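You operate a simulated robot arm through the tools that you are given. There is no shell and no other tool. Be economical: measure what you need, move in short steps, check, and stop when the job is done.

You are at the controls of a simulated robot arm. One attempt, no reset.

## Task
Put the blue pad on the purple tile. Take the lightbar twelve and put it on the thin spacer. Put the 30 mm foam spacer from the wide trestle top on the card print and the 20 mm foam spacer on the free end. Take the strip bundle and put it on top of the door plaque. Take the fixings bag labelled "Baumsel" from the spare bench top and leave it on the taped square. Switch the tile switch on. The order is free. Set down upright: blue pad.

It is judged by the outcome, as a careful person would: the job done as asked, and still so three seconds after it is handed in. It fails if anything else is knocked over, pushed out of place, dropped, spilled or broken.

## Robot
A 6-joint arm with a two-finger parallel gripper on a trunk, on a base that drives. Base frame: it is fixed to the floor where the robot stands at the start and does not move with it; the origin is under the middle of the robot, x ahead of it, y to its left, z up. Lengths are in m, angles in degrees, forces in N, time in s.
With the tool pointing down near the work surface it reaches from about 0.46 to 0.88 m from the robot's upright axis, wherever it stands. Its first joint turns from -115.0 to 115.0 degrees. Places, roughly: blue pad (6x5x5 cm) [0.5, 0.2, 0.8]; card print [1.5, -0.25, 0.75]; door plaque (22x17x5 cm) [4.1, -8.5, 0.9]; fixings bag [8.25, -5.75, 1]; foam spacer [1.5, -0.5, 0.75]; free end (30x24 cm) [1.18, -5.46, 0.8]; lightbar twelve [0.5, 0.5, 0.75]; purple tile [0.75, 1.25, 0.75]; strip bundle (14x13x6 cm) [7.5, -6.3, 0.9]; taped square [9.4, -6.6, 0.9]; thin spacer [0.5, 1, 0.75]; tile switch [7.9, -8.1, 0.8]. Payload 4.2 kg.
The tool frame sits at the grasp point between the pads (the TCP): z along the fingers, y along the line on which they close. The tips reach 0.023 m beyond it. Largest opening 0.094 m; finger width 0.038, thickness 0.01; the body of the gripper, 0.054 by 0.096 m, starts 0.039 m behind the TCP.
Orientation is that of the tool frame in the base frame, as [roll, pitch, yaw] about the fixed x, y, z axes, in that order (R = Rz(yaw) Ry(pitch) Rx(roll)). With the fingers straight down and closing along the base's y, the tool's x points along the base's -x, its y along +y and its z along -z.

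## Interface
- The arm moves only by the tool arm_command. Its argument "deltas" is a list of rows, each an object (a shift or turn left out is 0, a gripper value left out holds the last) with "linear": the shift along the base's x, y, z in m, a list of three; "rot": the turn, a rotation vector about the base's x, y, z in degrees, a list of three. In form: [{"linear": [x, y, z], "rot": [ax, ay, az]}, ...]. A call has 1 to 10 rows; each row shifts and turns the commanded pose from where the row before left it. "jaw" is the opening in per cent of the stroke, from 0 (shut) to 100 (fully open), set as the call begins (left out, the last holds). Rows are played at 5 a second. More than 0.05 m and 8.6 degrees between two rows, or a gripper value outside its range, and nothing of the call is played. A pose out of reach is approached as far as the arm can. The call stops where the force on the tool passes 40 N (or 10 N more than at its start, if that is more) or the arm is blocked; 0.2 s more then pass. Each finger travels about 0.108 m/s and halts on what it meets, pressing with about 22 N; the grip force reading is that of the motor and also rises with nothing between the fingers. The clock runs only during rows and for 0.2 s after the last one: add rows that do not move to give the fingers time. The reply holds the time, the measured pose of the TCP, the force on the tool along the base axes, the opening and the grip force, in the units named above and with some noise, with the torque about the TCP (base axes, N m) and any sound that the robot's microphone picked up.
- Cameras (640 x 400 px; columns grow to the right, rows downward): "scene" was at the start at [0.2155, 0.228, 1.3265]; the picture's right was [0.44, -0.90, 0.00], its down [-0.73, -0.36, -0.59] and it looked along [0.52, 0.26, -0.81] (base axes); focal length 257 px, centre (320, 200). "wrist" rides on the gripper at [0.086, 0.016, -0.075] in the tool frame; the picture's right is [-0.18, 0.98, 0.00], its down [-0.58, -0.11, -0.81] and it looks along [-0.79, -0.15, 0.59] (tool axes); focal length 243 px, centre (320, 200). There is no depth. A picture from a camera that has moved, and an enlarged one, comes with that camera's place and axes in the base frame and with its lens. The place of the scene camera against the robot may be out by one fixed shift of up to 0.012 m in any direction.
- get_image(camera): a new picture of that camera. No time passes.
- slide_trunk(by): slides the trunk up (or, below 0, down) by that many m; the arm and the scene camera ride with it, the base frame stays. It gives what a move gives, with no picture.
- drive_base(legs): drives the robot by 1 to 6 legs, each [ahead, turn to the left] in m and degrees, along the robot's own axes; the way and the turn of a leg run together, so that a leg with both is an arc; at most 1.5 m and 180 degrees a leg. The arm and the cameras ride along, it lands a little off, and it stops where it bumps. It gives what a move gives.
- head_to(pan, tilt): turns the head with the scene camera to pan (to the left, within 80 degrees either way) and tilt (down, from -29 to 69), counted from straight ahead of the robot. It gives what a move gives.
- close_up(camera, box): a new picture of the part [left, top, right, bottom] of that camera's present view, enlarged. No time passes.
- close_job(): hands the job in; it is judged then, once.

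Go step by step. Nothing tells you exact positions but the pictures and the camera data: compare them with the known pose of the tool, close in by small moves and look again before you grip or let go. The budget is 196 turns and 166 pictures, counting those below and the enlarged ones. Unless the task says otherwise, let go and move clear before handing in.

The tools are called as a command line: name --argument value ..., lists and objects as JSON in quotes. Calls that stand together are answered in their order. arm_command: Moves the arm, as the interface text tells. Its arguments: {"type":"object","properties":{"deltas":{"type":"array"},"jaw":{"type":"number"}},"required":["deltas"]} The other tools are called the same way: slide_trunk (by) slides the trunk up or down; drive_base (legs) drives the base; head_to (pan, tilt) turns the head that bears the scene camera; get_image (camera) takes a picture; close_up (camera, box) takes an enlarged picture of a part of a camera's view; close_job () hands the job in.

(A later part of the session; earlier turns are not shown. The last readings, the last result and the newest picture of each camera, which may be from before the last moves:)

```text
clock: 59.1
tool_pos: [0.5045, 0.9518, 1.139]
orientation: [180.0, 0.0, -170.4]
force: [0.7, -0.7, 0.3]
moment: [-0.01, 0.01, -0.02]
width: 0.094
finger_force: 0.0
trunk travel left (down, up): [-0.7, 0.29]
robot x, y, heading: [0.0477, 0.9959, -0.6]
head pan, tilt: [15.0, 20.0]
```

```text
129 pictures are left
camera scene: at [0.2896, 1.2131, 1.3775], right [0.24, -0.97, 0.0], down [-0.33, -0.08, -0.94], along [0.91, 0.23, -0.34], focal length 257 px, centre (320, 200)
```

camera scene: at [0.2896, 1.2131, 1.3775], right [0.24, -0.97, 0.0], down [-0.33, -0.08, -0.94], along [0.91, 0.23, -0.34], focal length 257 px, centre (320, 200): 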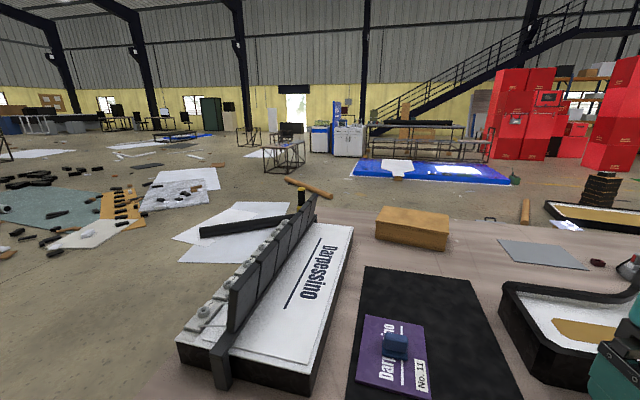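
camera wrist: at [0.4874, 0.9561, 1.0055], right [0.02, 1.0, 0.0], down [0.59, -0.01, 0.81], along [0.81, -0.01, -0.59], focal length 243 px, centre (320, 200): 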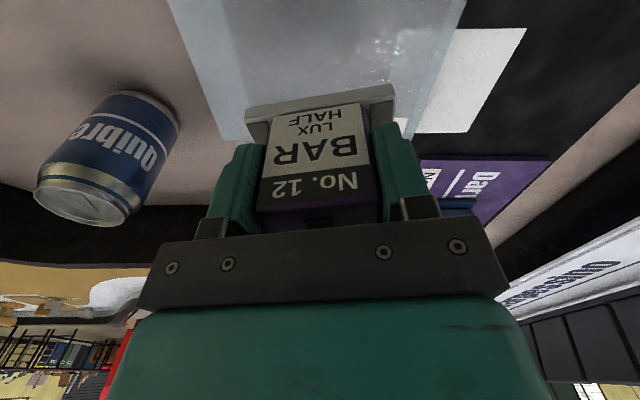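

The bench is long; the foam spacer and card print must be at its far right. I back off and drive around its right end to look.

drive_base --legs '[[-0.4, 0], [0, -89], [1.5, 0], [0.6, 0]]'

head_to --pan 60 --tilt 20

get_image --camera "scene"

head_to --pan 0 --tilt 15

get_image --camera "scene"

```text
clock: 75.6
tool_pos: [-0.3667, -1.6208, 1.1377]
orientation: [-180.0, -0.1, 100.4]
force: [-0.7, -0.4, -0.6]
moment: [0.0, -0.01, -0.01]
width: 0.094
finger_force: 0.0
trunk travel left (down, up): [-0.7, 0.29]
robot x, y, heading: [-0.3319, -1.1589, -89.9]
head pan, tilt: [15.0, 20.0]
```

```text
clock: 76.7
tool_pos: [-0.3685, -1.6213, 1.1385]
orientation: [-179.9, 0.0, 100.4]
force: [-0.2, 0.0, -0.3]
moment: [0.02, -0.01, 0.03]
width: 0.0941
finger_force: 0.0
trunk travel left (down, up): [-0.7, 0.29]
robot x, y, heading: [-0.3273, -1.1609, -90.4]
head pan, tilt: [60.0, 20.0]
```

```text
128 pictures are left
camera scene: at [-0.0556, -1.3606, 1.3776], right [-0.5, -0.87, 0.0], down [-0.3, 0.17, -0.94], along [0.81, -0.47, -0.34], focal length 257 px, centre (320, 200)
```

scene: 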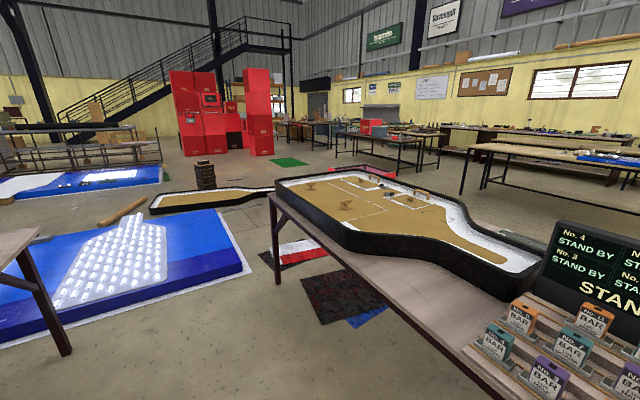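

```text
clock: 78.0
tool_pos: [-0.3683, -1.6209, 1.1382]
orientation: [-180.0, 0.0, 100.3]
force: [0.0, 0.6, 0.1]
moment: [-0.01, 0.0, 0.01]
width: 0.0939
finger_force: 0.1
trunk travel left (down, up): [-0.7, 0.29]
robot x, y, heading: [-0.3317, -1.1614, -90.0]
head pan, tilt: [0.0, 15.0]
```

```text
127 pictures are left
camera scene: at [-0.1362, -1.4073, 1.3857], right [-1.0, 0.0, 0.0], down [0.0, 0.26, -0.97], along [0.0, -0.97, -0.26], focal length 257 px, centre (320, 200)
```

scene: 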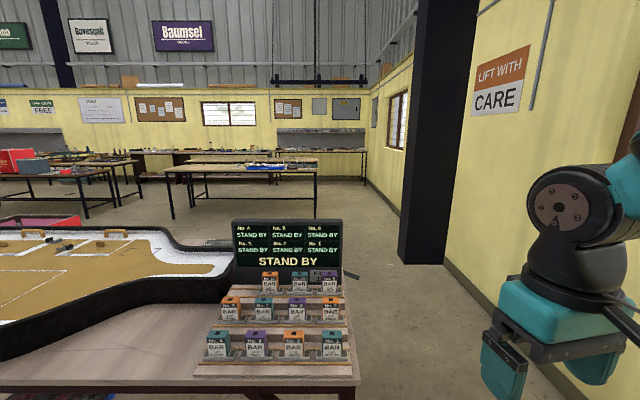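

There is an aisle between the two benches. I drive in along it and turn to face the first bench's far right part.

drive_base --legs '[[0, 92], [1.5, 0], [0.3, 0], [0, 88]]'

head_to --pan 0 --tilt 40

get_image --camera "scene"

get_image --camera "wrist"

```text
clock: 94.6
tool_pos: [1.5247, -0.6942, 1.1383]
orientation: [-180.0, -0.1, -83.6]
force: [0.0, 0.1, -0.5]
moment: [-0.01, 0.02, 0.06]
width: 0.0939
finger_force: 0.0
trunk travel left (down, up): [-0.7, 0.29]
robot x, y, heading: [1.4508, -1.1477, 85.8]
head pan, tilt: [0.0, 15.0]
```

```text
clock: 95.5
tool_pos: [1.5247, -0.6934, 1.1372]
orientation: [180.0, 0.0, -83.6]
force: [-0.2, -0.2, -0.4]
moment: [-0.01, -0.01, 0.01]
width: 0.094
finger_force: 0.0
trunk travel left (down, up): [-0.7, 0.29]
robot x, y, heading: [1.4563, -1.1511, 85.9]
head pan, tilt: [0.0, 40.0]
```

```text
126 pictures are left
camera scene: at [1.2742, -0.8976, 1.3462], right [1.0, -0.07, 0.0], down [-0.05, -0.64, -0.77], along [0.06, 0.76, -0.64], focal length 257 px, centre (320, 200)
```

scene: 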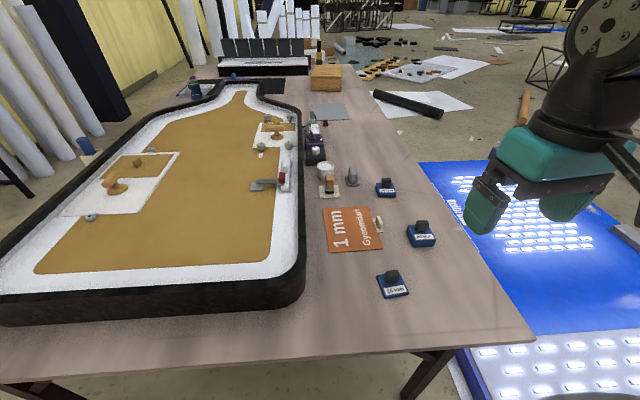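

```text
125 pictures are left
camera wrist: at [1.5192, -0.7814, 1.2122], right [-1.0, 0.07, 0.0], down [0.04, 0.59, 0.81], along [0.06, 0.8, -0.59], focal length 243 px, centre (320, 200)
```

wrist: 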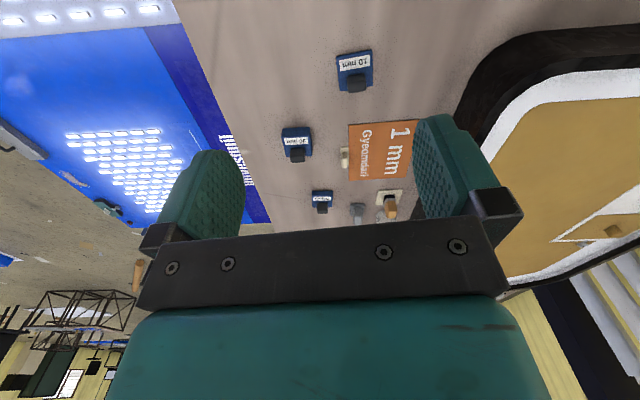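

The orange "1 mm" card print and three small labelled blue spacers are here. I read their labels.

close_up --camera "scene" --box '[300, 150, 460, 310]'

close_up --camera "wrist" --box '[270, 40, 430, 225]'

```text
2.50 times, centred on (380, 230) of scene
camera zoom: at [1.2742, -0.8976, 1.3462], right [1.0, -0.07, 0.0], down [-0.05, -0.64, -0.77], along [0.06, 0.76, -0.64], focal length 642 px, centre (170, 125)
```

zoom: 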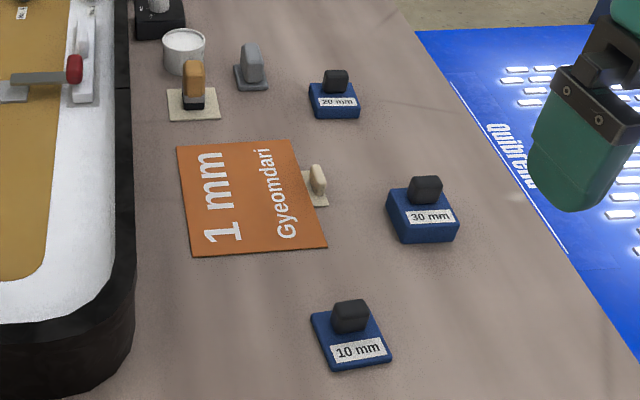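

```text
2.16 times, centred on (350, 132) of wrist
camera zoom: at [1.5192, -0.7814, 1.2122], right [-1.0, 0.07, 0.0], down [0.04, 0.59, 0.81], along [0.06, 0.8, -0.59], focal length 525 px, centre (255, 346)
```

zoom: 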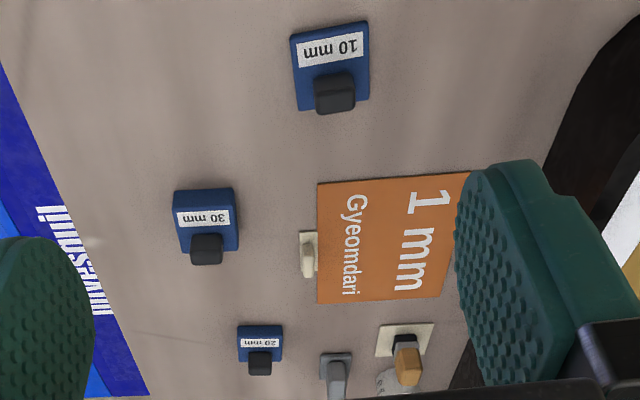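

The 30 mm one is the middle spacer, near (1.595, -0.42); the card centre is near (1.41, -0.39); the 20 mm one is farther, near (1.556, -0.20). I approach the 30 mm spacer.

arm_command --deltas '[{"linear": [0.012, 0.033, -0.023]}, {"linear": [0.012, 0.033, -0.023]}, {"linear": [0.012, 0.033, -0.023]}, {"linear": [0.012, 0.033, -0.023]}, {"linear": [0.012, 0.033, -0.023]}, {"linear": [0.012, 0.033, -0.023]}, {}]'

get_image --camera "wrist"

close_up --camera "wrist" --box '[260, 60, 460, 185]'

```text
clock: 97.1
tool_pos: [1.5989, -0.4958, 1.0]
orientation: [-180.0, -0.2, -83.5]
force: [0.1, 0.3, 0.4]
moment: [-0.02, -0.01, 0.0]
width: 0.094
finger_force: 0.0
trunk travel left (down, up): [-0.7, 0.29]
robot x, y, heading: [1.4521, -1.1495, 85.9]
head pan, tilt: [0.0, 40.0]
```

```text
122 pictures are left
camera wrist: at [1.593, -0.5829, 1.0738], right [-1.0, 0.07, 0.0], down [0.04, 0.59, 0.81], along [0.06, 0.8, -0.59], focal length 243 px, centre (320, 200)
```

wrist: 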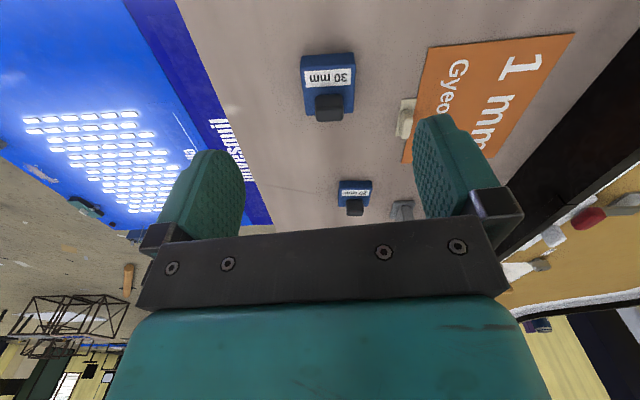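

```text
3.20 times, centred on (360, 122) of wrist
camera zoom: at [1.593, -0.5829, 1.0738], right [-1.0, 0.07, 0.0], down [0.04, 0.59, 0.81], along [0.06, 0.8, -0.59], focal length 776 px, centre (192, 448)
```

zoom: 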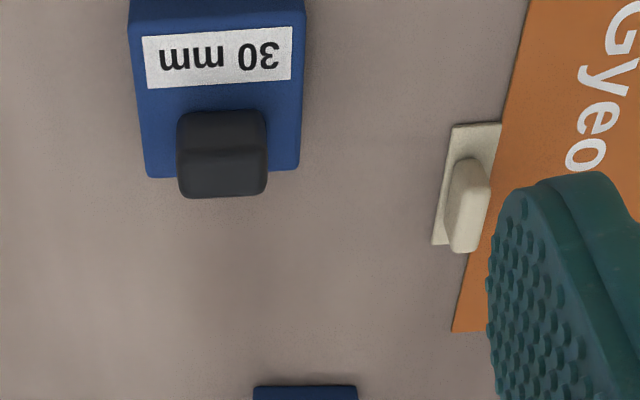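

The knob of the 30 mm spacer is about 3 cm wide at (1.595, -0.422), z 0.81–0.837. I go down around the knob and grip it.

arm_command --deltas '[{"linear": [-0.004, 0.037, 0]}, {"linear": [0, 0.037, 0]}, {"linear": [0, 0, -0.05]}, {"linear": [0, 0, -0.05]}, {}]'

get_image --camera "wrist"

```text
clock: 98.3
tool_pos: [1.5928, -0.4197, 0.8998]
orientation: [179.9, 0.0, -83.6]
force: [0.2, -0.5, 0.4]
moment: [0.0, -0.01, -0.01]
width: 0.0939
finger_force: 0.1
trunk travel left (down, up): [-0.7, 0.29]
robot x, y, heading: [1.4552, -1.1502, 85.7]
head pan, tilt: [0.0, 40.0]
```

```text
120 pictures are left
camera wrist: at [1.5863, -0.508, 0.975], right [-1.0, 0.07, 0.0], down [0.04, 0.59, 0.81], along [0.06, 0.8, -0.59], focal length 243 px, centre (320, 200)
```

wrist: 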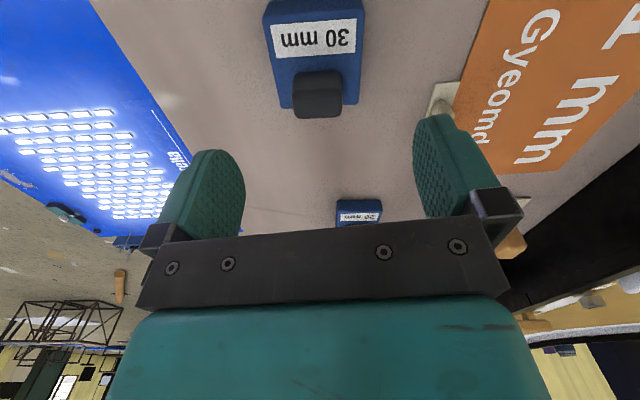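

arm_command --deltas '[{"linear": [0.001, -0.002, -0.035]}, {"linear": [0, 0, -0.028]}, {}]'

arm_command --deltas '[{}, {}, {}, {}, {}]' --jaw 5

arm_command --deltas '[{"linear": [0, 0, 0.02]}, {"linear": [0, 0, 0.04]}, {"linear": [0, 0, 0.04]}, {}]'

get_image --camera "wrist"

```text
clock: 99.1
tool_pos: [1.594, -0.4224, 0.8395]
orientation: [-180.0, -0.2, -83.6]
force: [-0.1, -0.2, -0.3]
moment: [0.0, 0.04, -0.01]
width: 0.0939
finger_force: 0.0
trunk travel left (down, up): [-0.7, 0.29]
robot x, y, heading: [1.457, -1.1444, 85.9]
head pan, tilt: [0.0, 40.0]
```

```text
clock: 100.3
tool_pos: [1.5938, -0.4222, 0.8393]
orientation: [-180.0, 0.1, -83.6]
force: [0.5, -0.3, 1.1]
moment: [0.06, -0.01, 0.01]
width: 0.0314
finger_force: 21.8
trunk travel left (down, up): [-0.7, 0.29]
robot x, y, heading: [1.4554, -1.1467, 85.7]
head pan, tilt: [0.0, 40.0]
```

```text
clock: 101.3
tool_pos: [1.5925, -0.4235, 0.9382]
orientation: [180.0, 0.0, -83.5]
force: [0.0, 0.3, -0.6]
moment: [-0.01, -0.01, -0.01]
width: 0.0314
finger_force: 22.0
trunk travel left (down, up): [-0.7, 0.29]
robot x, y, heading: [1.456, -1.1516, 85.9]
head pan, tilt: [0.0, 40.0]
```

```text
119 pictures are left
camera wrist: at [1.587, -0.5112, 1.0125], right [-1.0, 0.07, 0.0], down [0.04, 0.59, 0.81], along [0.06, 0.8, -0.59], focal length 243 px, centre (320, 200)
```

wrist: 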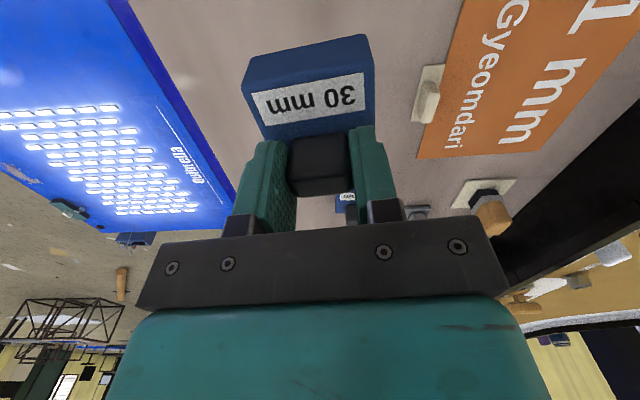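

Held. I carry it over the card and check.

arm_command --deltas '[{"linear": [-0.0469, 0.0165, 0]}, {"linear": [-0.0469, 0.0165, 0]}, {"linear": [-0.0469, 0.0165, 0]}, {"linear": [-0.0469, 0.0165, 0]}, {}]'

get_image --camera "wrist"

close_up --camera "scene" --box '[270, 130, 430, 290]'

```text
clock: 102.5
tool_pos: [1.4061, -0.3579, 0.9368]
orientation: [180.0, 0.0, -83.5]
force: [0.8, -0.4, -1.0]
moment: [-0.01, -0.03, 0.01]
width: 0.0314
finger_force: 21.8
trunk travel left (down, up): [-0.7, 0.29]
robot x, y, heading: [1.4528, -1.1495, 86.1]
head pan, tilt: [0.0, 40.0]
```

```text
118 pictures are left
camera wrist: at [1.4009, -0.4452, 1.0109], right [-1.0, 0.07, 0.0], down [0.04, 0.59, 0.81], along [0.06, 0.8, -0.59], focal length 243 px, centre (320, 200)
```

wrist: 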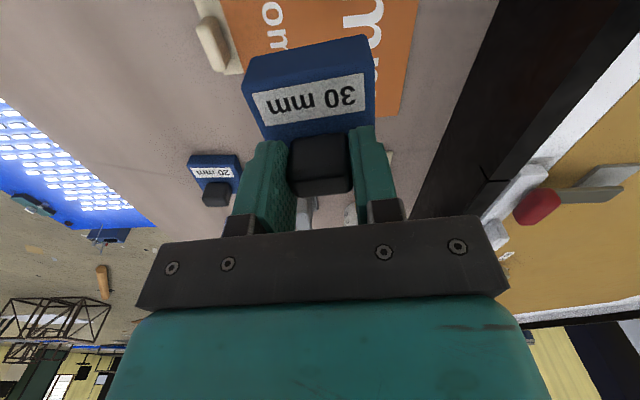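

```text
2.50 times, centred on (350, 210) of scene
camera zoom: at [1.2742, -0.8976, 1.3461], right [1.0, -0.07, 0.0], down [-0.05, -0.64, -0.77], along [0.06, 0.76, -0.64], focal length 642 px, centre (245, 175)
```

zoom: 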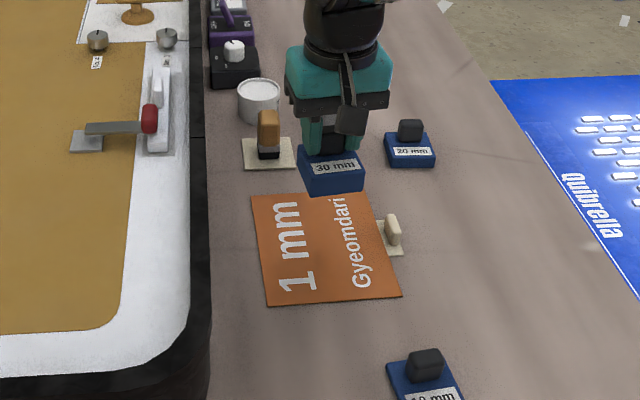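

Alignment checks out. Lowering.

arm_command --deltas '[{"linear": [0, 0, -0.04]}, {"linear": [0, 0, -0.04]}, {"linear": [0, 0, -0.01]}, {}]'

arm_command --deltas '[{"linear": [0, 0, -0.003]}, {}, {"linear": [0, 0, -0.002]}, {}]'

```text
clock: 103.5
tool_pos: [1.4058, -0.3573, 0.8445]
orientation: [180.0, -0.1, -83.6]
force: [-0.8, 0.1, -1.1]
moment: [0.01, -0.02, 0.02]
width: 0.0313
finger_force: 21.9
trunk travel left (down, up): [-0.7, 0.29]
robot x, y, heading: [1.4571, -1.1504, 85.9]
head pan, tilt: [0.0, 40.0]
```

```text
clock: 104.5
tool_pos: [1.4039, -0.359, 0.8409]
orientation: [-180.0, 0.0, -83.6]
force: [0.6, -0.8, 2.7]
moment: [-0.03, -0.03, -0.01]
width: 0.0314
finger_force: 22.1
trunk travel left (down, up): [-0.7, 0.29]
robot x, y, heading: [1.4571, -1.1481, 86.2]
head pan, tilt: [0.0, 40.0]
```

Light contact; I release and rise straight up.

arm_command --deltas '[{}, {}, {}, {}]' --jaw 80

arm_command --deltas '[{"linear": [0, 0, 0.03]}, {"linear": [0, 0, 0.05]}, {"linear": [0, 0, 0.05]}, {"linear": [0, -0.04, 0.02]}, {"linear": [0, -0.04, 0.02]}, {}]'

get_image --camera "wrist"

get_image --camera "scene"

```text
clock: 105.5
tool_pos: [1.4048, -0.3579, 0.8416]
orientation: [-180.0, 0.0, -83.6]
force: [-0.2, -0.6, -0.2]
moment: [0.01, 0.02, -0.01]
width: 0.0752
finger_force: 0.0
trunk travel left (down, up): [-0.7, 0.29]
robot x, y, heading: [1.4543, -1.1481, 85.8]
head pan, tilt: [0.0, 40.0]
```

```text
clock: 106.9
tool_pos: [1.4039, -0.4391, 1.0116]
orientation: [-180.0, 0.0, -83.7]
force: [-0.2, -0.2, -0.5]
moment: [-0.02, 0.01, -0.01]
width: 0.0752
finger_force: 0.0
trunk travel left (down, up): [-0.7, 0.29]
robot x, y, heading: [1.4532, -1.1452, 85.8]
head pan, tilt: [0.0, 40.0]
```

```text
116 pictures are left
camera wrist: at [1.3983, -0.5265, 1.0858], right [-1.0, 0.07, 0.0], down [0.04, 0.59, 0.81], along [0.06, 0.8, -0.59], focal length 243 px, centre (320, 200)
```

wrist: 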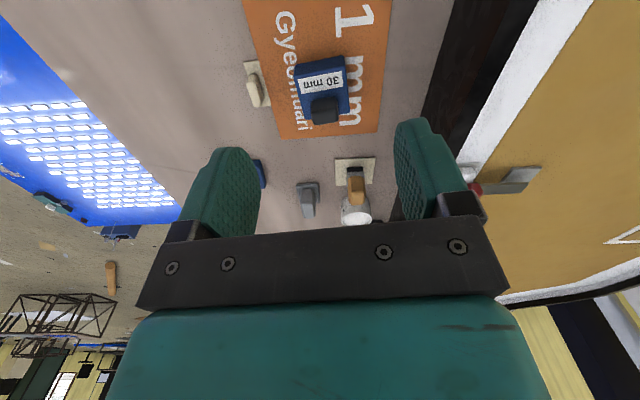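

```text
115 pictures are left
camera scene: at [1.2742, -0.8974, 1.3461], right [1.0, -0.07, 0.0], down [-0.05, -0.64, -0.77], along [0.06, 0.76, -0.64], focal length 257 px, centre (320, 200)
```

scene: 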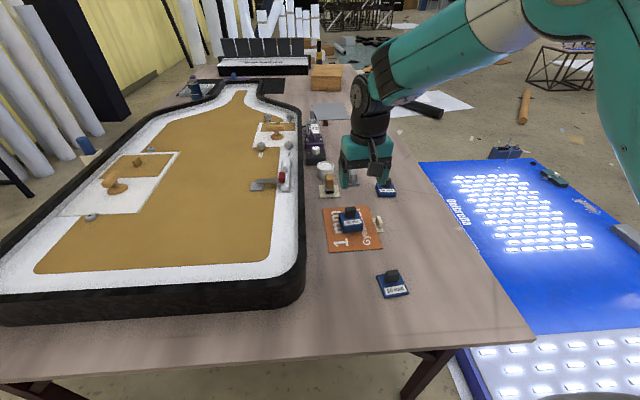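

The 30 mm spacer is on the card. The 20 mm spacer is just out of reach; before moving ahead I check the floor in front of the base.

head_to --pan -15 --tilt 69

get_image --camera "scene"

```text
clock: 107.8
tool_pos: [1.4034, -0.4386, 1.0114]
orientation: [179.9, -0.1, -83.6]
force: [-0.2, 0.0, -0.7]
moment: [0.03, 0.0, 0.0]
width: 0.0751
finger_force: 0.1
trunk travel left (down, up): [-0.7, 0.29]
robot x, y, heading: [1.4534, -1.1493, 85.9]
head pan, tilt: [-15.0, 68.8]
```

```text
114 pictures are left
camera scene: at [1.2864, -0.9295, 1.3101], right [0.94, -0.33, 0.0], down [-0.3, -0.88, -0.36], along [0.12, 0.34, -0.93], focal length 257 px, centre (320, 200)
```

scene: 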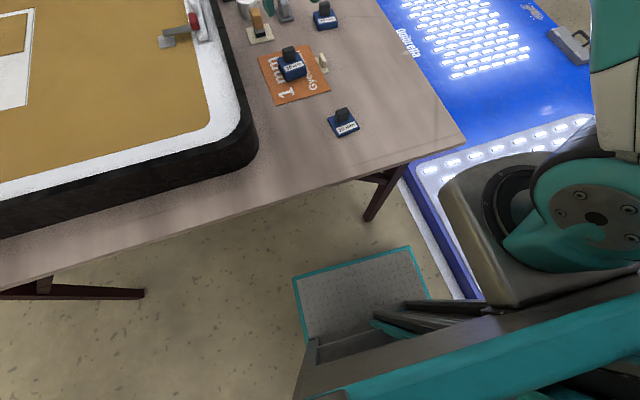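

There is clearance of over 10 cm to the leg. I drive 0.1 m ahead.

drive_base --legs '[[0.1, 0]]'

arm_command --deltas '[{"linear": [0.05, 0, 0]}, {"linear": [0.05, 0, 0]}, {"linear": [0.05, 0, 0]}, {"linear": [0, 0.04, 0]}, {"linear": [0, 0.04, 0]}, {}]' --jaw 100

get_image --camera "wrist"

```text
clock: 109.0
tool_pos: [1.4108, -0.3386, 1.0104]
orientation: [-180.0, 0.0, -83.6]
force: [-0.5, 0.2, 0.9]
moment: [0.03, -0.02, 0.01]
width: 0.0753
finger_force: 0.1
trunk travel left (down, up): [-0.7, 0.29]
robot x, y, heading: [1.4639, -1.0478, 85.9]
head pan, tilt: [-15.0, 68.8]
```

```text
clock: 110.3
tool_pos: [1.5618, -0.2547, 1.0103]
orientation: [179.9, 0.1, -83.7]
force: [0.2, -0.1, -0.6]
moment: [0.04, 0.0, -0.04]
width: 0.0941
finger_force: 0.1
trunk travel left (down, up): [-0.7, 0.29]
robot x, y, heading: [1.4615, -1.0484, 86.1]
head pan, tilt: [-15.0, 68.8]
```

```text
113 pictures are left
camera wrist: at [1.5567, -0.3421, 1.0856], right [-1.0, 0.07, 0.0], down [0.04, 0.59, 0.81], along [0.06, 0.8, -0.59], focal length 243 px, centre (320, 200)
```

wrist: 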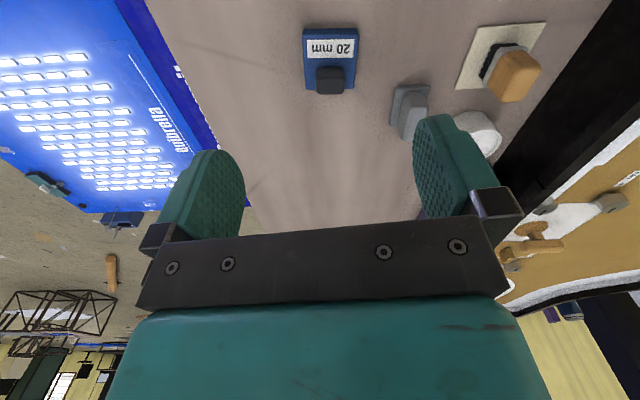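

The 20 mm knob is at about (1.557, -0.204). I go over and down.

arm_command --deltas '[{"linear": [-0.005, 0.045, 0]}, {"linear": [0, 0.005, -0.045]}, {"linear": [0, 0, -0.05]}, {}]' --jaw 75

get_image --camera "wrist"

```text
clock: 111.3
tool_pos: [1.558, -0.2059, 0.9158]
orientation: [-180.0, 0.0, -83.6]
force: [0.9, -0.3, 0.4]
moment: [0.0, 0.03, 0.0]
width: 0.0703
finger_force: 0.1
trunk travel left (down, up): [-0.7, 0.29]
robot x, y, heading: [1.4634, -1.0453, 86.0]
head pan, tilt: [-15.0, 68.8]
```

```text
112 pictures are left
camera wrist: at [1.5525, -0.2933, 0.9903], right [-1.0, 0.07, 0.0], down [0.04, 0.59, 0.81], along [0.06, 0.8, -0.59], focal length 243 px, centre (320, 200)
```

wrist: 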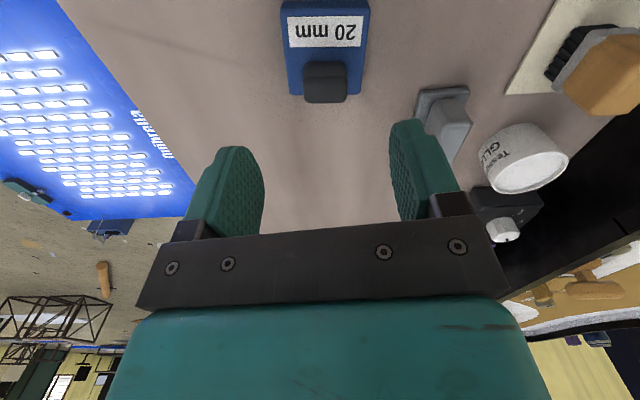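

arm_command --deltas '[{"linear": [-0.002, 0.004, -0.045]}, {"linear": [0, 0, -0.041]}, {}]'

arm_command --deltas '[{}, {}, {}, {}, {}]' --jaw 5

arm_command --deltas '[{"linear": [0, 0, 0.02]}, {"linear": [0, 0, 0.05]}, {"linear": [0, 0, 0.05]}, {"linear": [0, 0, 0.05]}, {"linear": [0, 0, 0.05]}, {"linear": [0, -0.03, 0.04]}, {"linear": [0, -0.04, 0.03]}, {"linear": [0, -0.05, 0.0]}, {"linear": [0, -0.05, 0.0]}, {}]'

get_image --camera "wrist"

```text
clock: 112.2
tool_pos: [1.5542, -0.2012, 0.8281]
orientation: [179.9, 0.1, -83.6]
force: [0.0, 0.1, 0.1]
moment: [-0.01, 0.01, 0.02]
width: 0.0708
finger_force: 0.1
trunk travel left (down, up): [-0.7, 0.29]
robot x, y, heading: [1.4611, -1.0493, 85.8]
head pan, tilt: [-15.0, 68.8]
```

```text
clock: 113.3
tool_pos: [1.5533, -0.2019, 0.8278]
orientation: [-179.9, 0.0, -83.6]
force: [0.3, 0.9, 1.3]
moment: [-0.06, 0.03, -0.01]
width: 0.0315
finger_force: 22.1
trunk travel left (down, up): [-0.7, 0.29]
robot x, y, heading: [1.4578, -1.0492, 85.7]
head pan, tilt: [-15.0, 68.8]
```

```text
clock: 115.5
tool_pos: [1.5552, -0.372, 1.1189]
orientation: [-180.0, 0.1, -83.5]
force: [0.3, 0.7, -0.5]
moment: [0.01, 0.01, 0.01]
width: 0.0312
finger_force: 22.0
trunk travel left (down, up): [-0.7, 0.29]
robot x, y, heading: [1.4604, -1.0482, 85.8]
head pan, tilt: [-15.0, 68.8]
```

```text
111 pictures are left
camera wrist: at [1.5496, -0.4598, 1.1934], right [-1.0, 0.07, 0.0], down [0.04, 0.59, 0.81], along [0.06, 0.8, -0.59], focal length 243 px, centre (320, 200)
```

wrist: 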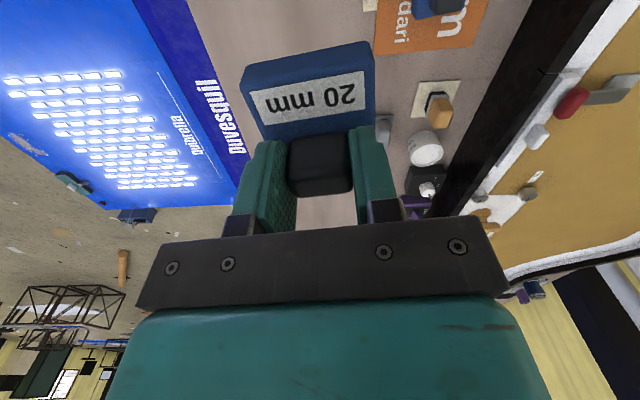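

Got the 20 mm spacer. I tuck the arm in and drive out of the aisle toward the free end around the second bench.

arm_command --deltas '[{"linear": [0, -0.05, 0.02]}, {"linear": [-0.01, -0.05, 0.02]}, {"linear": [-0.02, -0.05, 0.02]}, {"linear": [-0.02, -0.05, 0]}, {}]'

drive_base --legs '[[-0.1, 0], [0, 94], [1.5, 0], [0.65, 0], [0, 90]]'

head_to --pan 0 --tilt 15

get_image --camera "scene"

```text
refused: row 1 steps farther than a row can; nothing moved
```

```text
clock: 134.7
tool_pos: [-0.7359, -1.871, 1.1186]
orientation: [179.9, 0.0, 100.9]
force: [-0.4, -0.2, -0.5]
moment: [0.01, 0.0, 0.02]
width: 0.0312
finger_force: 21.7
trunk travel left (down, up): [-0.7, 0.29]
robot x, y, heading: [-0.6939, -1.1901, -89.7]
head pan, tilt: [-15.0, 68.8]
```

```text
clock: 135.9
tool_pos: [-0.7347, -1.8713, 1.1182]
orientation: [-180.0, 0.0, 100.7]
force: [-1.1, -0.6, -1.0]
moment: [0.03, -0.03, -0.02]
width: 0.0312
finger_force: 21.4
trunk travel left (down, up): [-0.7, 0.29]
robot x, y, heading: [-0.6917, -1.1924, -89.8]
head pan, tilt: [0.0, 15.0]
```

```text
110 pictures are left
camera scene: at [-0.4988, -1.4344, 1.3856], right [-1.0, 0.0, 0.0], down [0.0, 0.26, -0.97], along [0.0, -0.97, -0.26], focal length 257 px, centre (320, 200)
```

scene: 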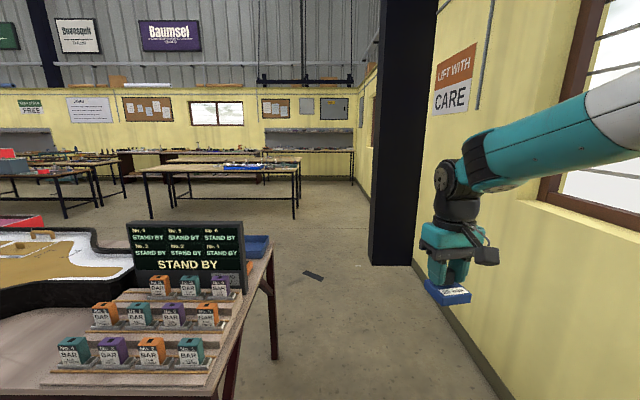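

The corridor is narrow, with a small scrap on the floor near (-0.43, -3.7). I look more closely before choosing the way.

close_up --camera "scene" --box '[0, 120, 440, 395]'

head_to --pan 45 --tilt 15

get_image --camera "scene"

```text
1.45 times, centred on (220, 258) of scene
camera zoom: at [-0.4988, -1.4344, 1.3856], right [-1.0, 0.0, 0.0], down [0.0, 0.26, -0.97], along [0.0, -0.97, -0.26], focal length 373 px, centre (466, 116)
```

zoom: 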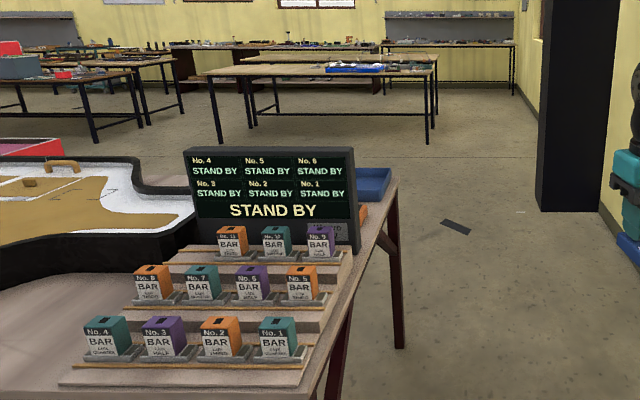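

```text
clock: 137.0
tool_pos: [-0.735, -1.8711, 1.1195]
orientation: [-179.9, 0.0, 100.7]
force: [0.6, -0.4, -0.9]
moment: [-0.02, -0.02, 0.05]
width: 0.0315
finger_force: 22.0
trunk travel left (down, up): [-0.7, 0.29]
robot x, y, heading: [-0.695, -1.1908, -89.8]
head pan, tilt: [45.0, 15.0]
```

```text
108 pictures are left
camera scene: at [-0.4329, -1.4068, 1.3857], right [-0.7, -0.71, 0.0], down [-0.18, 0.18, -0.97], along [0.69, -0.68, -0.26], focal length 257 px, centre (320, 200)
```

scene: 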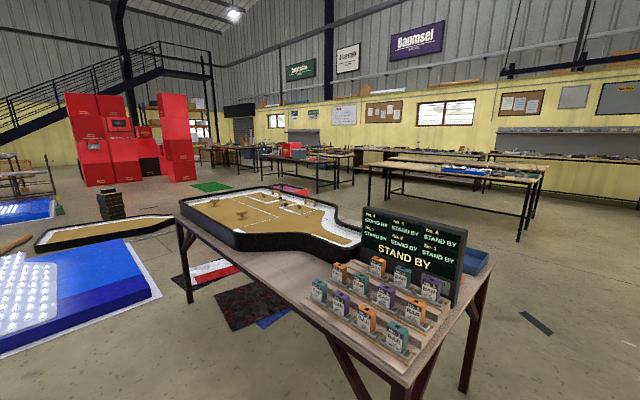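

I pass with 10 cm to spare left of the scrap: down beside the bench, then turn along its far side.

drive_base --legs '[[0, 1.5], [1.0, 0], [0.93, 0]]'

head_to --pan 35 --tilt 35

get_image --camera "scene"

```text
clock: 146.9
tool_pos: [-0.6538, -3.7604, 1.1182]
orientation: [-179.9, 0.0, 101.6]
force: [0.1, 0.3, -0.5]
moment: [0.01, 0.02, 0.03]
width: 0.0312
finger_force: 21.9
trunk travel left (down, up): [-0.7, 0.29]
robot x, y, heading: [-0.6236, -3.0779, -88.6]
head pan, tilt: [45.0, 15.0]
```

```text
clock: 147.7
tool_pos: [-0.6537, -3.7598, 1.1196]
orientation: [180.0, 0.0, 101.6]
force: [-0.9, 0.4, -0.6]
moment: [0.02, -0.01, 0.0]
width: 0.0313
finger_force: 22.2
trunk travel left (down, up): [-0.7, 0.29]
robot x, y, heading: [-0.6255, -3.0746, -88.7]
head pan, tilt: [35.0, 35.0]
```

```text
107 pictures are left
camera scene: at [-0.3753, -3.297, 1.3538], right [-0.81, -0.59, 0.0], down [-0.34, 0.46, -0.82], along [0.48, -0.66, -0.57], focal length 257 px, centre (320, 200)
```

scene: 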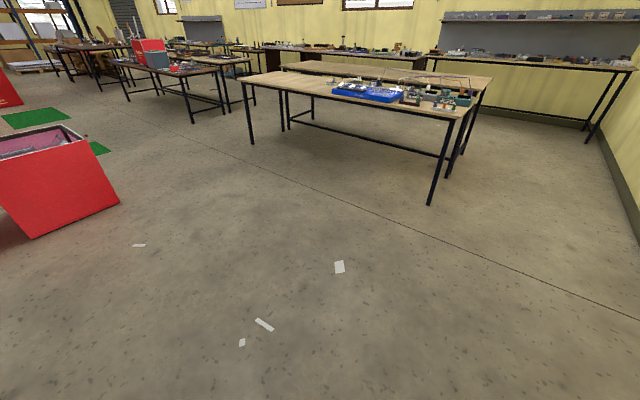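

The way is open. I turn along the bench's far side and go on toward the free-end table (near edge about y = -5.35).

drive_base --legs '[[0, 82.7], [1.5, 0], [0.24, 0], [0, -84], [1.25, 0]]'

head_to --pan 0 --tilt 35

get_image --camera "scene"

```text
clock: 169.3
tool_pos: [0.9852, -5.311, 1.1187]
orientation: [-180.0, 0.0, 99.3]
force: [0.3, 0.6, 0.0]
moment: [-0.02, -0.04, 0.0]
width: 0.0311
finger_force: 21.7
trunk travel left (down, up): [-0.7, 0.29]
robot x, y, heading: [1.0431, -4.6356, -91.4]
head pan, tilt: [35.0, 35.0]
```

```text
clock: 170.3
tool_pos: [0.9845, -5.3106, 1.1202]
orientation: [-180.0, 0.0, 99.2]
force: [-0.5, -0.1, -0.5]
moment: [0.05, 0.01, 0.0]
width: 0.0315
finger_force: 21.9
trunk travel left (down, up): [-0.7, 0.29]
robot x, y, heading: [1.045, -4.6322, -91.2]
head pan, tilt: [0.0, 35.0]
```

```text
106 pictures are left
camera scene: at [1.2326, -4.8754, 1.3537], right [-1.0, 0.02, 0.0], down [0.01, 0.57, -0.82], along [-0.02, -0.82, -0.57], focal length 257 px, centre (320, 200)
```

scene: 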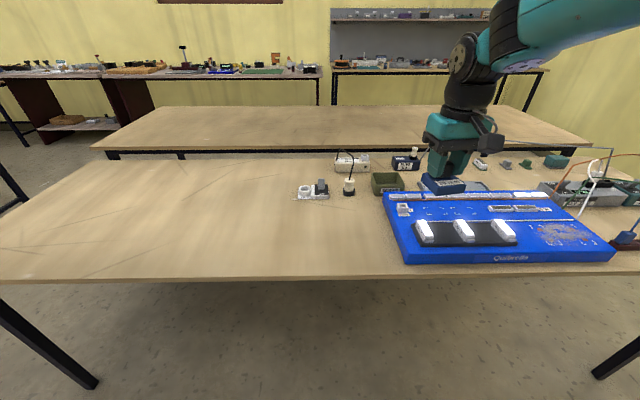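

The free end is the bare strip left of the blue case, around (1.18, -5.46). I move 0.1 m closer, then bring the spacer over it.

drive_base --legs '[[0.1, 0]]'

arm_command --deltas '[{"linear": [0.04, 0, 0]}, {"linear": [0.04, 0, 0]}, {"linear": [0.04, 0, 0]}, {"linear": [0.04, 0, 0]}, {"linear": [0.037, -0.03, 0]}, {"linear": [0, -0.035, -0.03]}, {"linear": [0, 0, -0.05]}, {"linear": [0, 0, -0.05]}, {}]'

get_image --camera "scene"

get_image --camera "wrist"

```text
clock: 171.5
tool_pos: [0.9809, -5.4118, 1.1189]
orientation: [180.0, 0.1, 99.2]
force: [0.0, -0.1, -0.5]
moment: [-0.01, -0.01, -0.01]
width: 0.0313
finger_force: 22.7
trunk travel left (down, up): [-0.7, 0.29]
robot x, y, heading: [1.0427, -4.7316, -91.3]
head pan, tilt: [0.0, 35.0]
```

```text
clock: 173.5
tool_pos: [1.178, -5.478, 0.9878]
orientation: [180.0, -0.1, 99.2]
force: [0.0, -0.2, -0.2]
moment: [-0.06, -0.03, -0.03]
width: 0.0314
finger_force: 21.3
trunk travel left (down, up): [-0.7, 0.29]
robot x, y, heading: [1.0411, -4.7329, -91.3]
head pan, tilt: [0.0, 35.0]
```

```text
105 pictures are left
camera scene: at [1.2301, -4.9762, 1.3537], right [-1.0, 0.02, 0.0], down [0.01, 0.57, -0.82], along [-0.02, -0.82, -0.57], focal length 257 px, centre (320, 200)
```

scene: 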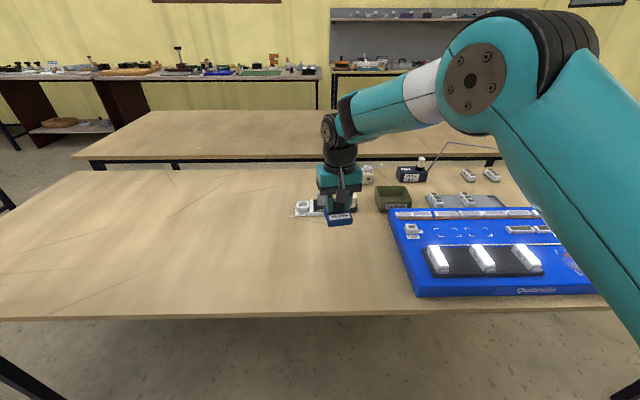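

```text
104 pictures are left
camera wrist: at [1.1812, -5.3895, 1.0616], right [1.0, -0.02, 0.0], down [-0.01, -0.59, 0.81], along [-0.02, -0.81, -0.59], focal length 243 px, centre (320, 200)
```

wrist: 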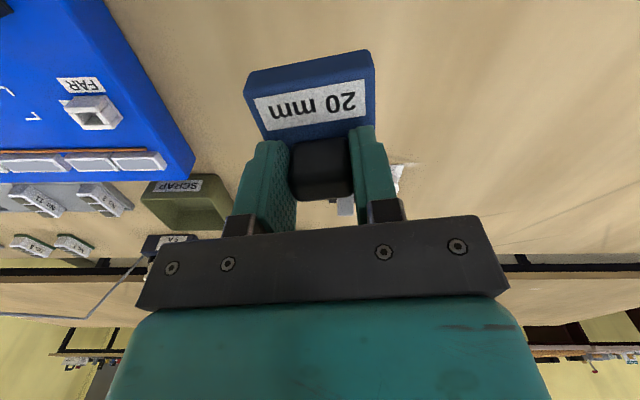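

Clear surface below. I lower stepwise to contact.

arm_command --deltas '[{"linear": [0, 0, -0.05]}, {"linear": [0, 0, -0.05]}, {"linear": [0, 0, -0.03]}, {}]'

close_up --camera "scene" --box '[250, 140, 420, 290]'

```text
clock: 174.5
tool_pos: [1.1804, -5.4769, 0.8583]
orientation: [179.9, 0.0, 99.2]
force: [0.0, -0.3, -0.8]
moment: [0.0, 0.04, 0.0]
width: 0.0314
finger_force: 21.9
trunk travel left (down, up): [-0.7, 0.29]
robot x, y, heading: [1.0412, -4.7329, -91.3]
head pan, tilt: [0.0, 35.0]
```

```text
2.67 times, centred on (335, 215) of scene
camera zoom: at [1.2301, -4.9762, 1.3537], right [-1.0, 0.02, 0.0], down [0.01, 0.57, -0.82], along [-0.02, -0.82, -0.57], focal length 684 px, centre (280, 160)
```

zoom: 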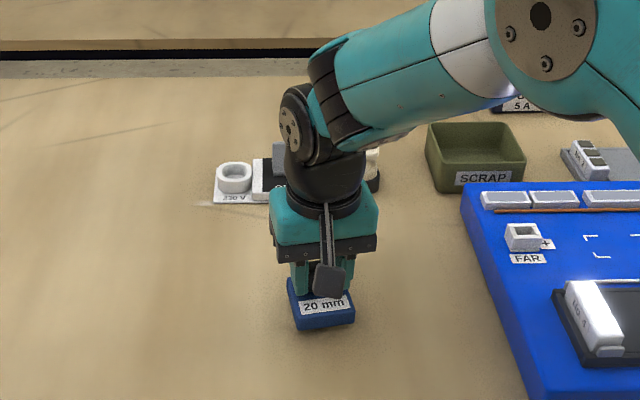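

arm_command --deltas '[{"linear": [0, 0, -0.01]}, {}, {"linear": [0, 0, -0.01]}, {}, {"linear": [0, 0, -0.005]}, {}, {"linear": [0, 0, -0.003]}, {}]'

```text
clock: 175.6
tool_pos: [1.18, -5.4782, 0.8425]
orientation: [179.9, 0.5, 99.3]
force: [-4.1, 10.7, 21.0]
moment: [0.56, 0.32, -0.01]
width: 0.0314
finger_force: 22.1
trunk travel left (down, up): [-0.7, 0.29]
robot x, y, heading: [1.0417, -4.7347, -91.3]
head pan, tilt: [0.0, 35.0]
stopped in row 5: the force on the tool passed its limit (the readings are from after the stop); the commanded pose is now the measured one
```

Table contact (top about z 0.797). I ease up a hair, release and rise.

arm_command --deltas '[{"linear": [0, 0, 0.002]}, {}]'

arm_command --deltas '[{}, {}, {}, {}]' --jaw 80

arm_command --deltas '[{"linear": [0, 0, 0.03]}, {"linear": [0, 0, 0.05]}, {"linear": [0, 0, 0.05]}, {"linear": [0, 0, 0.05]}, {"linear": [0, 0.03, 0.04]}, {"linear": [0, 0.04, 0.03]}, {"linear": [-0.03, 0.04, 0]}, {"linear": [-0.03, 0.04, 0]}, {"linear": [-0.03, 0.04, 0]}, {}]'

get_image --camera "scene"

```text
clock: 176.2
tool_pos: [1.1788, -5.4793, 0.8425]
orientation: [179.8, 0.6, 99.3]
force: [1.8, 7.7, 11.4]
moment: [0.36, 0.12, -0.01]
width: 0.0313
finger_force: 22.1
trunk travel left (down, up): [-0.7, 0.29]
robot x, y, heading: [1.0438, -4.7309, -91.6]
head pan, tilt: [0.0, 35.0]
```

```text
clock: 177.2
tool_pos: [1.1794, -5.4787, 0.843]
orientation: [179.9, 0.5, 99.2]
force: [-0.1, 0.1, -0.4]
moment: [0.03, 0.01, 0.0]
width: 0.0751
finger_force: 0.0
trunk travel left (down, up): [-0.7, 0.29]
robot x, y, heading: [1.0465, -4.7336, -91.7]
head pan, tilt: [0.0, 35.0]
```

```text
clock: 179.4
tool_pos: [1.0918, -5.2871, 1.0924]
orientation: [-180.0, 0.3, 99.2]
force: [-0.4, -0.8, 0.3]
moment: [-0.01, -0.03, 0.0]
width: 0.0751
finger_force: 0.1
trunk travel left (down, up): [-0.7, 0.29]
robot x, y, heading: [1.0402, -4.7355, -91.6]
head pan, tilt: [0.0, 35.0]
```

```text
102 pictures are left
camera scene: at [1.2301, -4.9763, 1.3537], right [-1.0, 0.02, 0.0], down [0.01, 0.57, -0.82], along [-0.02, -0.82, -0.57], focal length 257 px, centre (320, 200)
```

scene: 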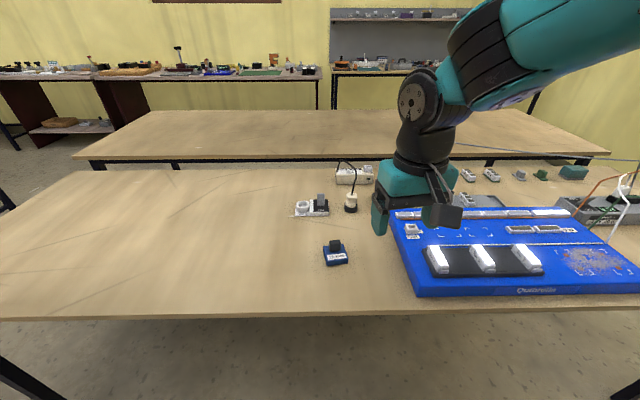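

The 20 mm spacer lies on the free end. Now I tuck the arm, and look toward the far workplaces to the left.

arm_command --deltas '[{"linear": [-0.02, 0.03, 0.02]}, {"linear": [-0.02, 0.03, 0.02]}, {}]'

drive_base --legs '[[-0.2, 0], [0, 90]]'

head_to --pan 0 --tilt 18

get_image --camera "scene"

close_up --camera "scene" --box '[100, 80, 420, 280]'

```text
clock: 180.2
tool_pos: [1.0489, -5.2271, 1.1341]
orientation: [179.9, 0.4, 99.2]
force: [-0.4, 0.7, -0.9]
moment: [0.01, 0.0, 0.04]
width: 0.0754
finger_force: 0.1
trunk travel left (down, up): [-0.7, 0.29]
robot x, y, heading: [1.0417, -4.7267, -91.4]
head pan, tilt: [0.0, 35.0]
```

```text
clock: 185.6
tool_pos: [1.5416, -4.53, 1.135]
orientation: [179.9, 0.6, -171.7]
force: [0.5, 0.2, 0.5]
moment: [0.02, 0.03, -0.01]
width: 0.0753
finger_force: 0.1
trunk travel left (down, up): [-0.7, 0.29]
robot x, y, heading: [1.048, -4.5271, -2.2]
head pan, tilt: [0.0, 35.0]
```

```text
clock: 186.3
tool_pos: [1.541, -4.5296, 1.1349]
orientation: [179.9, 0.5, -171.7]
force: [-0.4, 0.6, -0.4]
moment: [0.01, 0.01, 0.0]
width: 0.075
finger_force: 0.1
trunk travel left (down, up): [-0.7, 0.29]
robot x, y, heading: [1.047, -4.5314, -2.4]
head pan, tilt: [0.0, 18.0]
```

```text
101 pictures are left
camera scene: at [1.2977, -4.3427, 1.3807], right [-0.04, -1.0, 0.0], down [-0.31, 0.01, -0.95], along [0.95, -0.04, -0.31], focal length 257 px, centre (320, 200)
```

scene: 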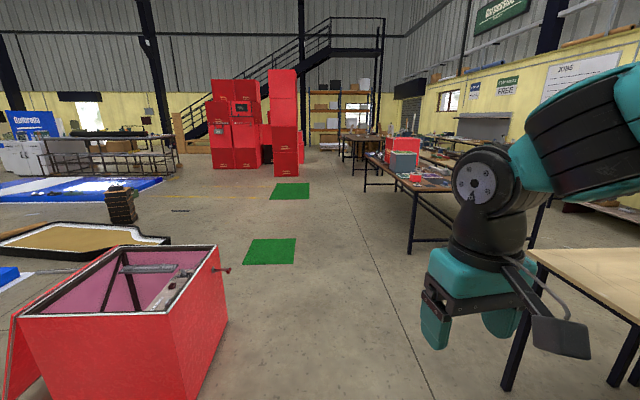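

```text
2.00 times, centred on (260, 180) of scene
camera zoom: at [1.2977, -4.3427, 1.3807], right [-0.04, -1.0, 0.0], down [-0.31, 0.01, -0.95], along [0.95, -0.04, -0.31], focal length 513 px, centre (440, 240)
```

zoom: 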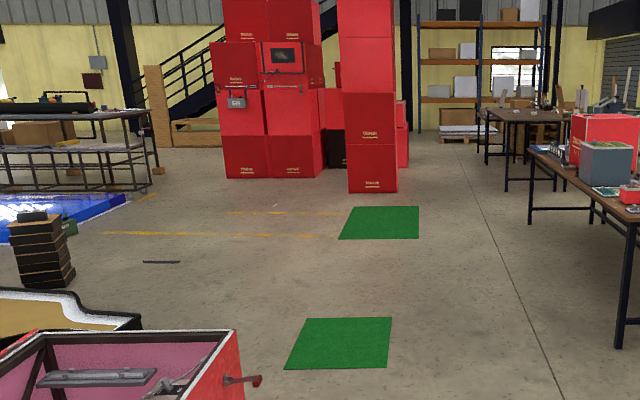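

The lane along y ≈ -4.6 is open between the red crate and the benches. I drive along it toward x ≈ 6.

drive_base --legs '[[1.5, 0], [1.5, 0], [1.2, 0]]'

get_image --camera "scene"

head_to --pan -60 --tilt 18

get_image --camera "scene"

```text
clock: 206.7
tool_pos: [5.7711, -4.7548, 1.1337]
orientation: [179.9, 0.5, -172.2]
force: [-0.1, -0.1, 0.5]
moment: [-0.03, -0.01, 0.03]
width: 0.0752
finger_force: 0.0
trunk travel left (down, up): [-0.7, 0.29]
robot x, y, heading: [5.2745, -4.7512, -2.6]
head pan, tilt: [0.0, 18.0]
```

```text
99 pictures are left
camera scene: at [5.5289, -4.5659, 1.3808], right [-0.05, -1.0, 0.0], down [-0.31, 0.01, -0.95], along [0.95, -0.04, -0.31], focal length 257 px, centre (320, 200)
```

scene: 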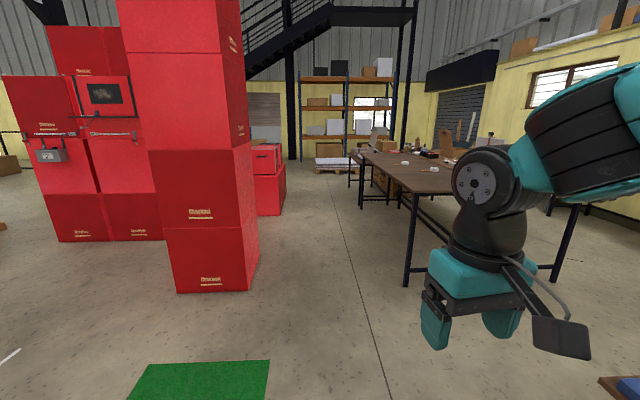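

```text
clock: 207.9
tool_pos: [5.7713, -4.7543, 1.1349]
orientation: [180.0, 0.5, -172.1]
force: [0.0, 0.9, 0.5]
moment: [-0.02, 0.02, -0.01]
width: 0.0752
finger_force: 0.1
trunk travel left (down, up): [-0.7, 0.29]
robot x, y, heading: [5.277, -4.7496, -2.7]
head pan, tilt: [-60.0, 18.0]
```

```text
98 pictures are left
camera scene: at [5.4785, -4.6444, 1.3808], right [-0.89, -0.46, 0.0], down [-0.14, 0.27, -0.95], along [0.44, -0.84, -0.31], focal length 257 px, centre (320, 200)
```

scene: 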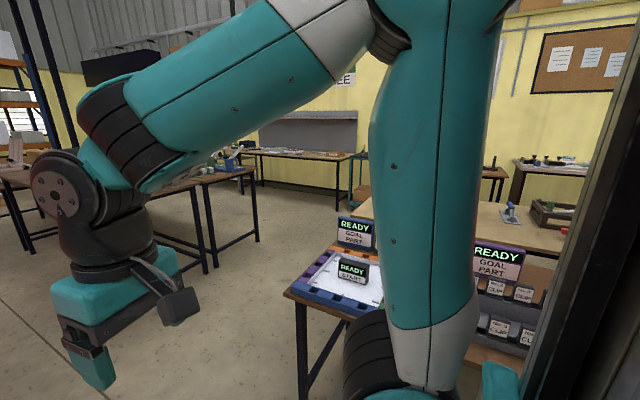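

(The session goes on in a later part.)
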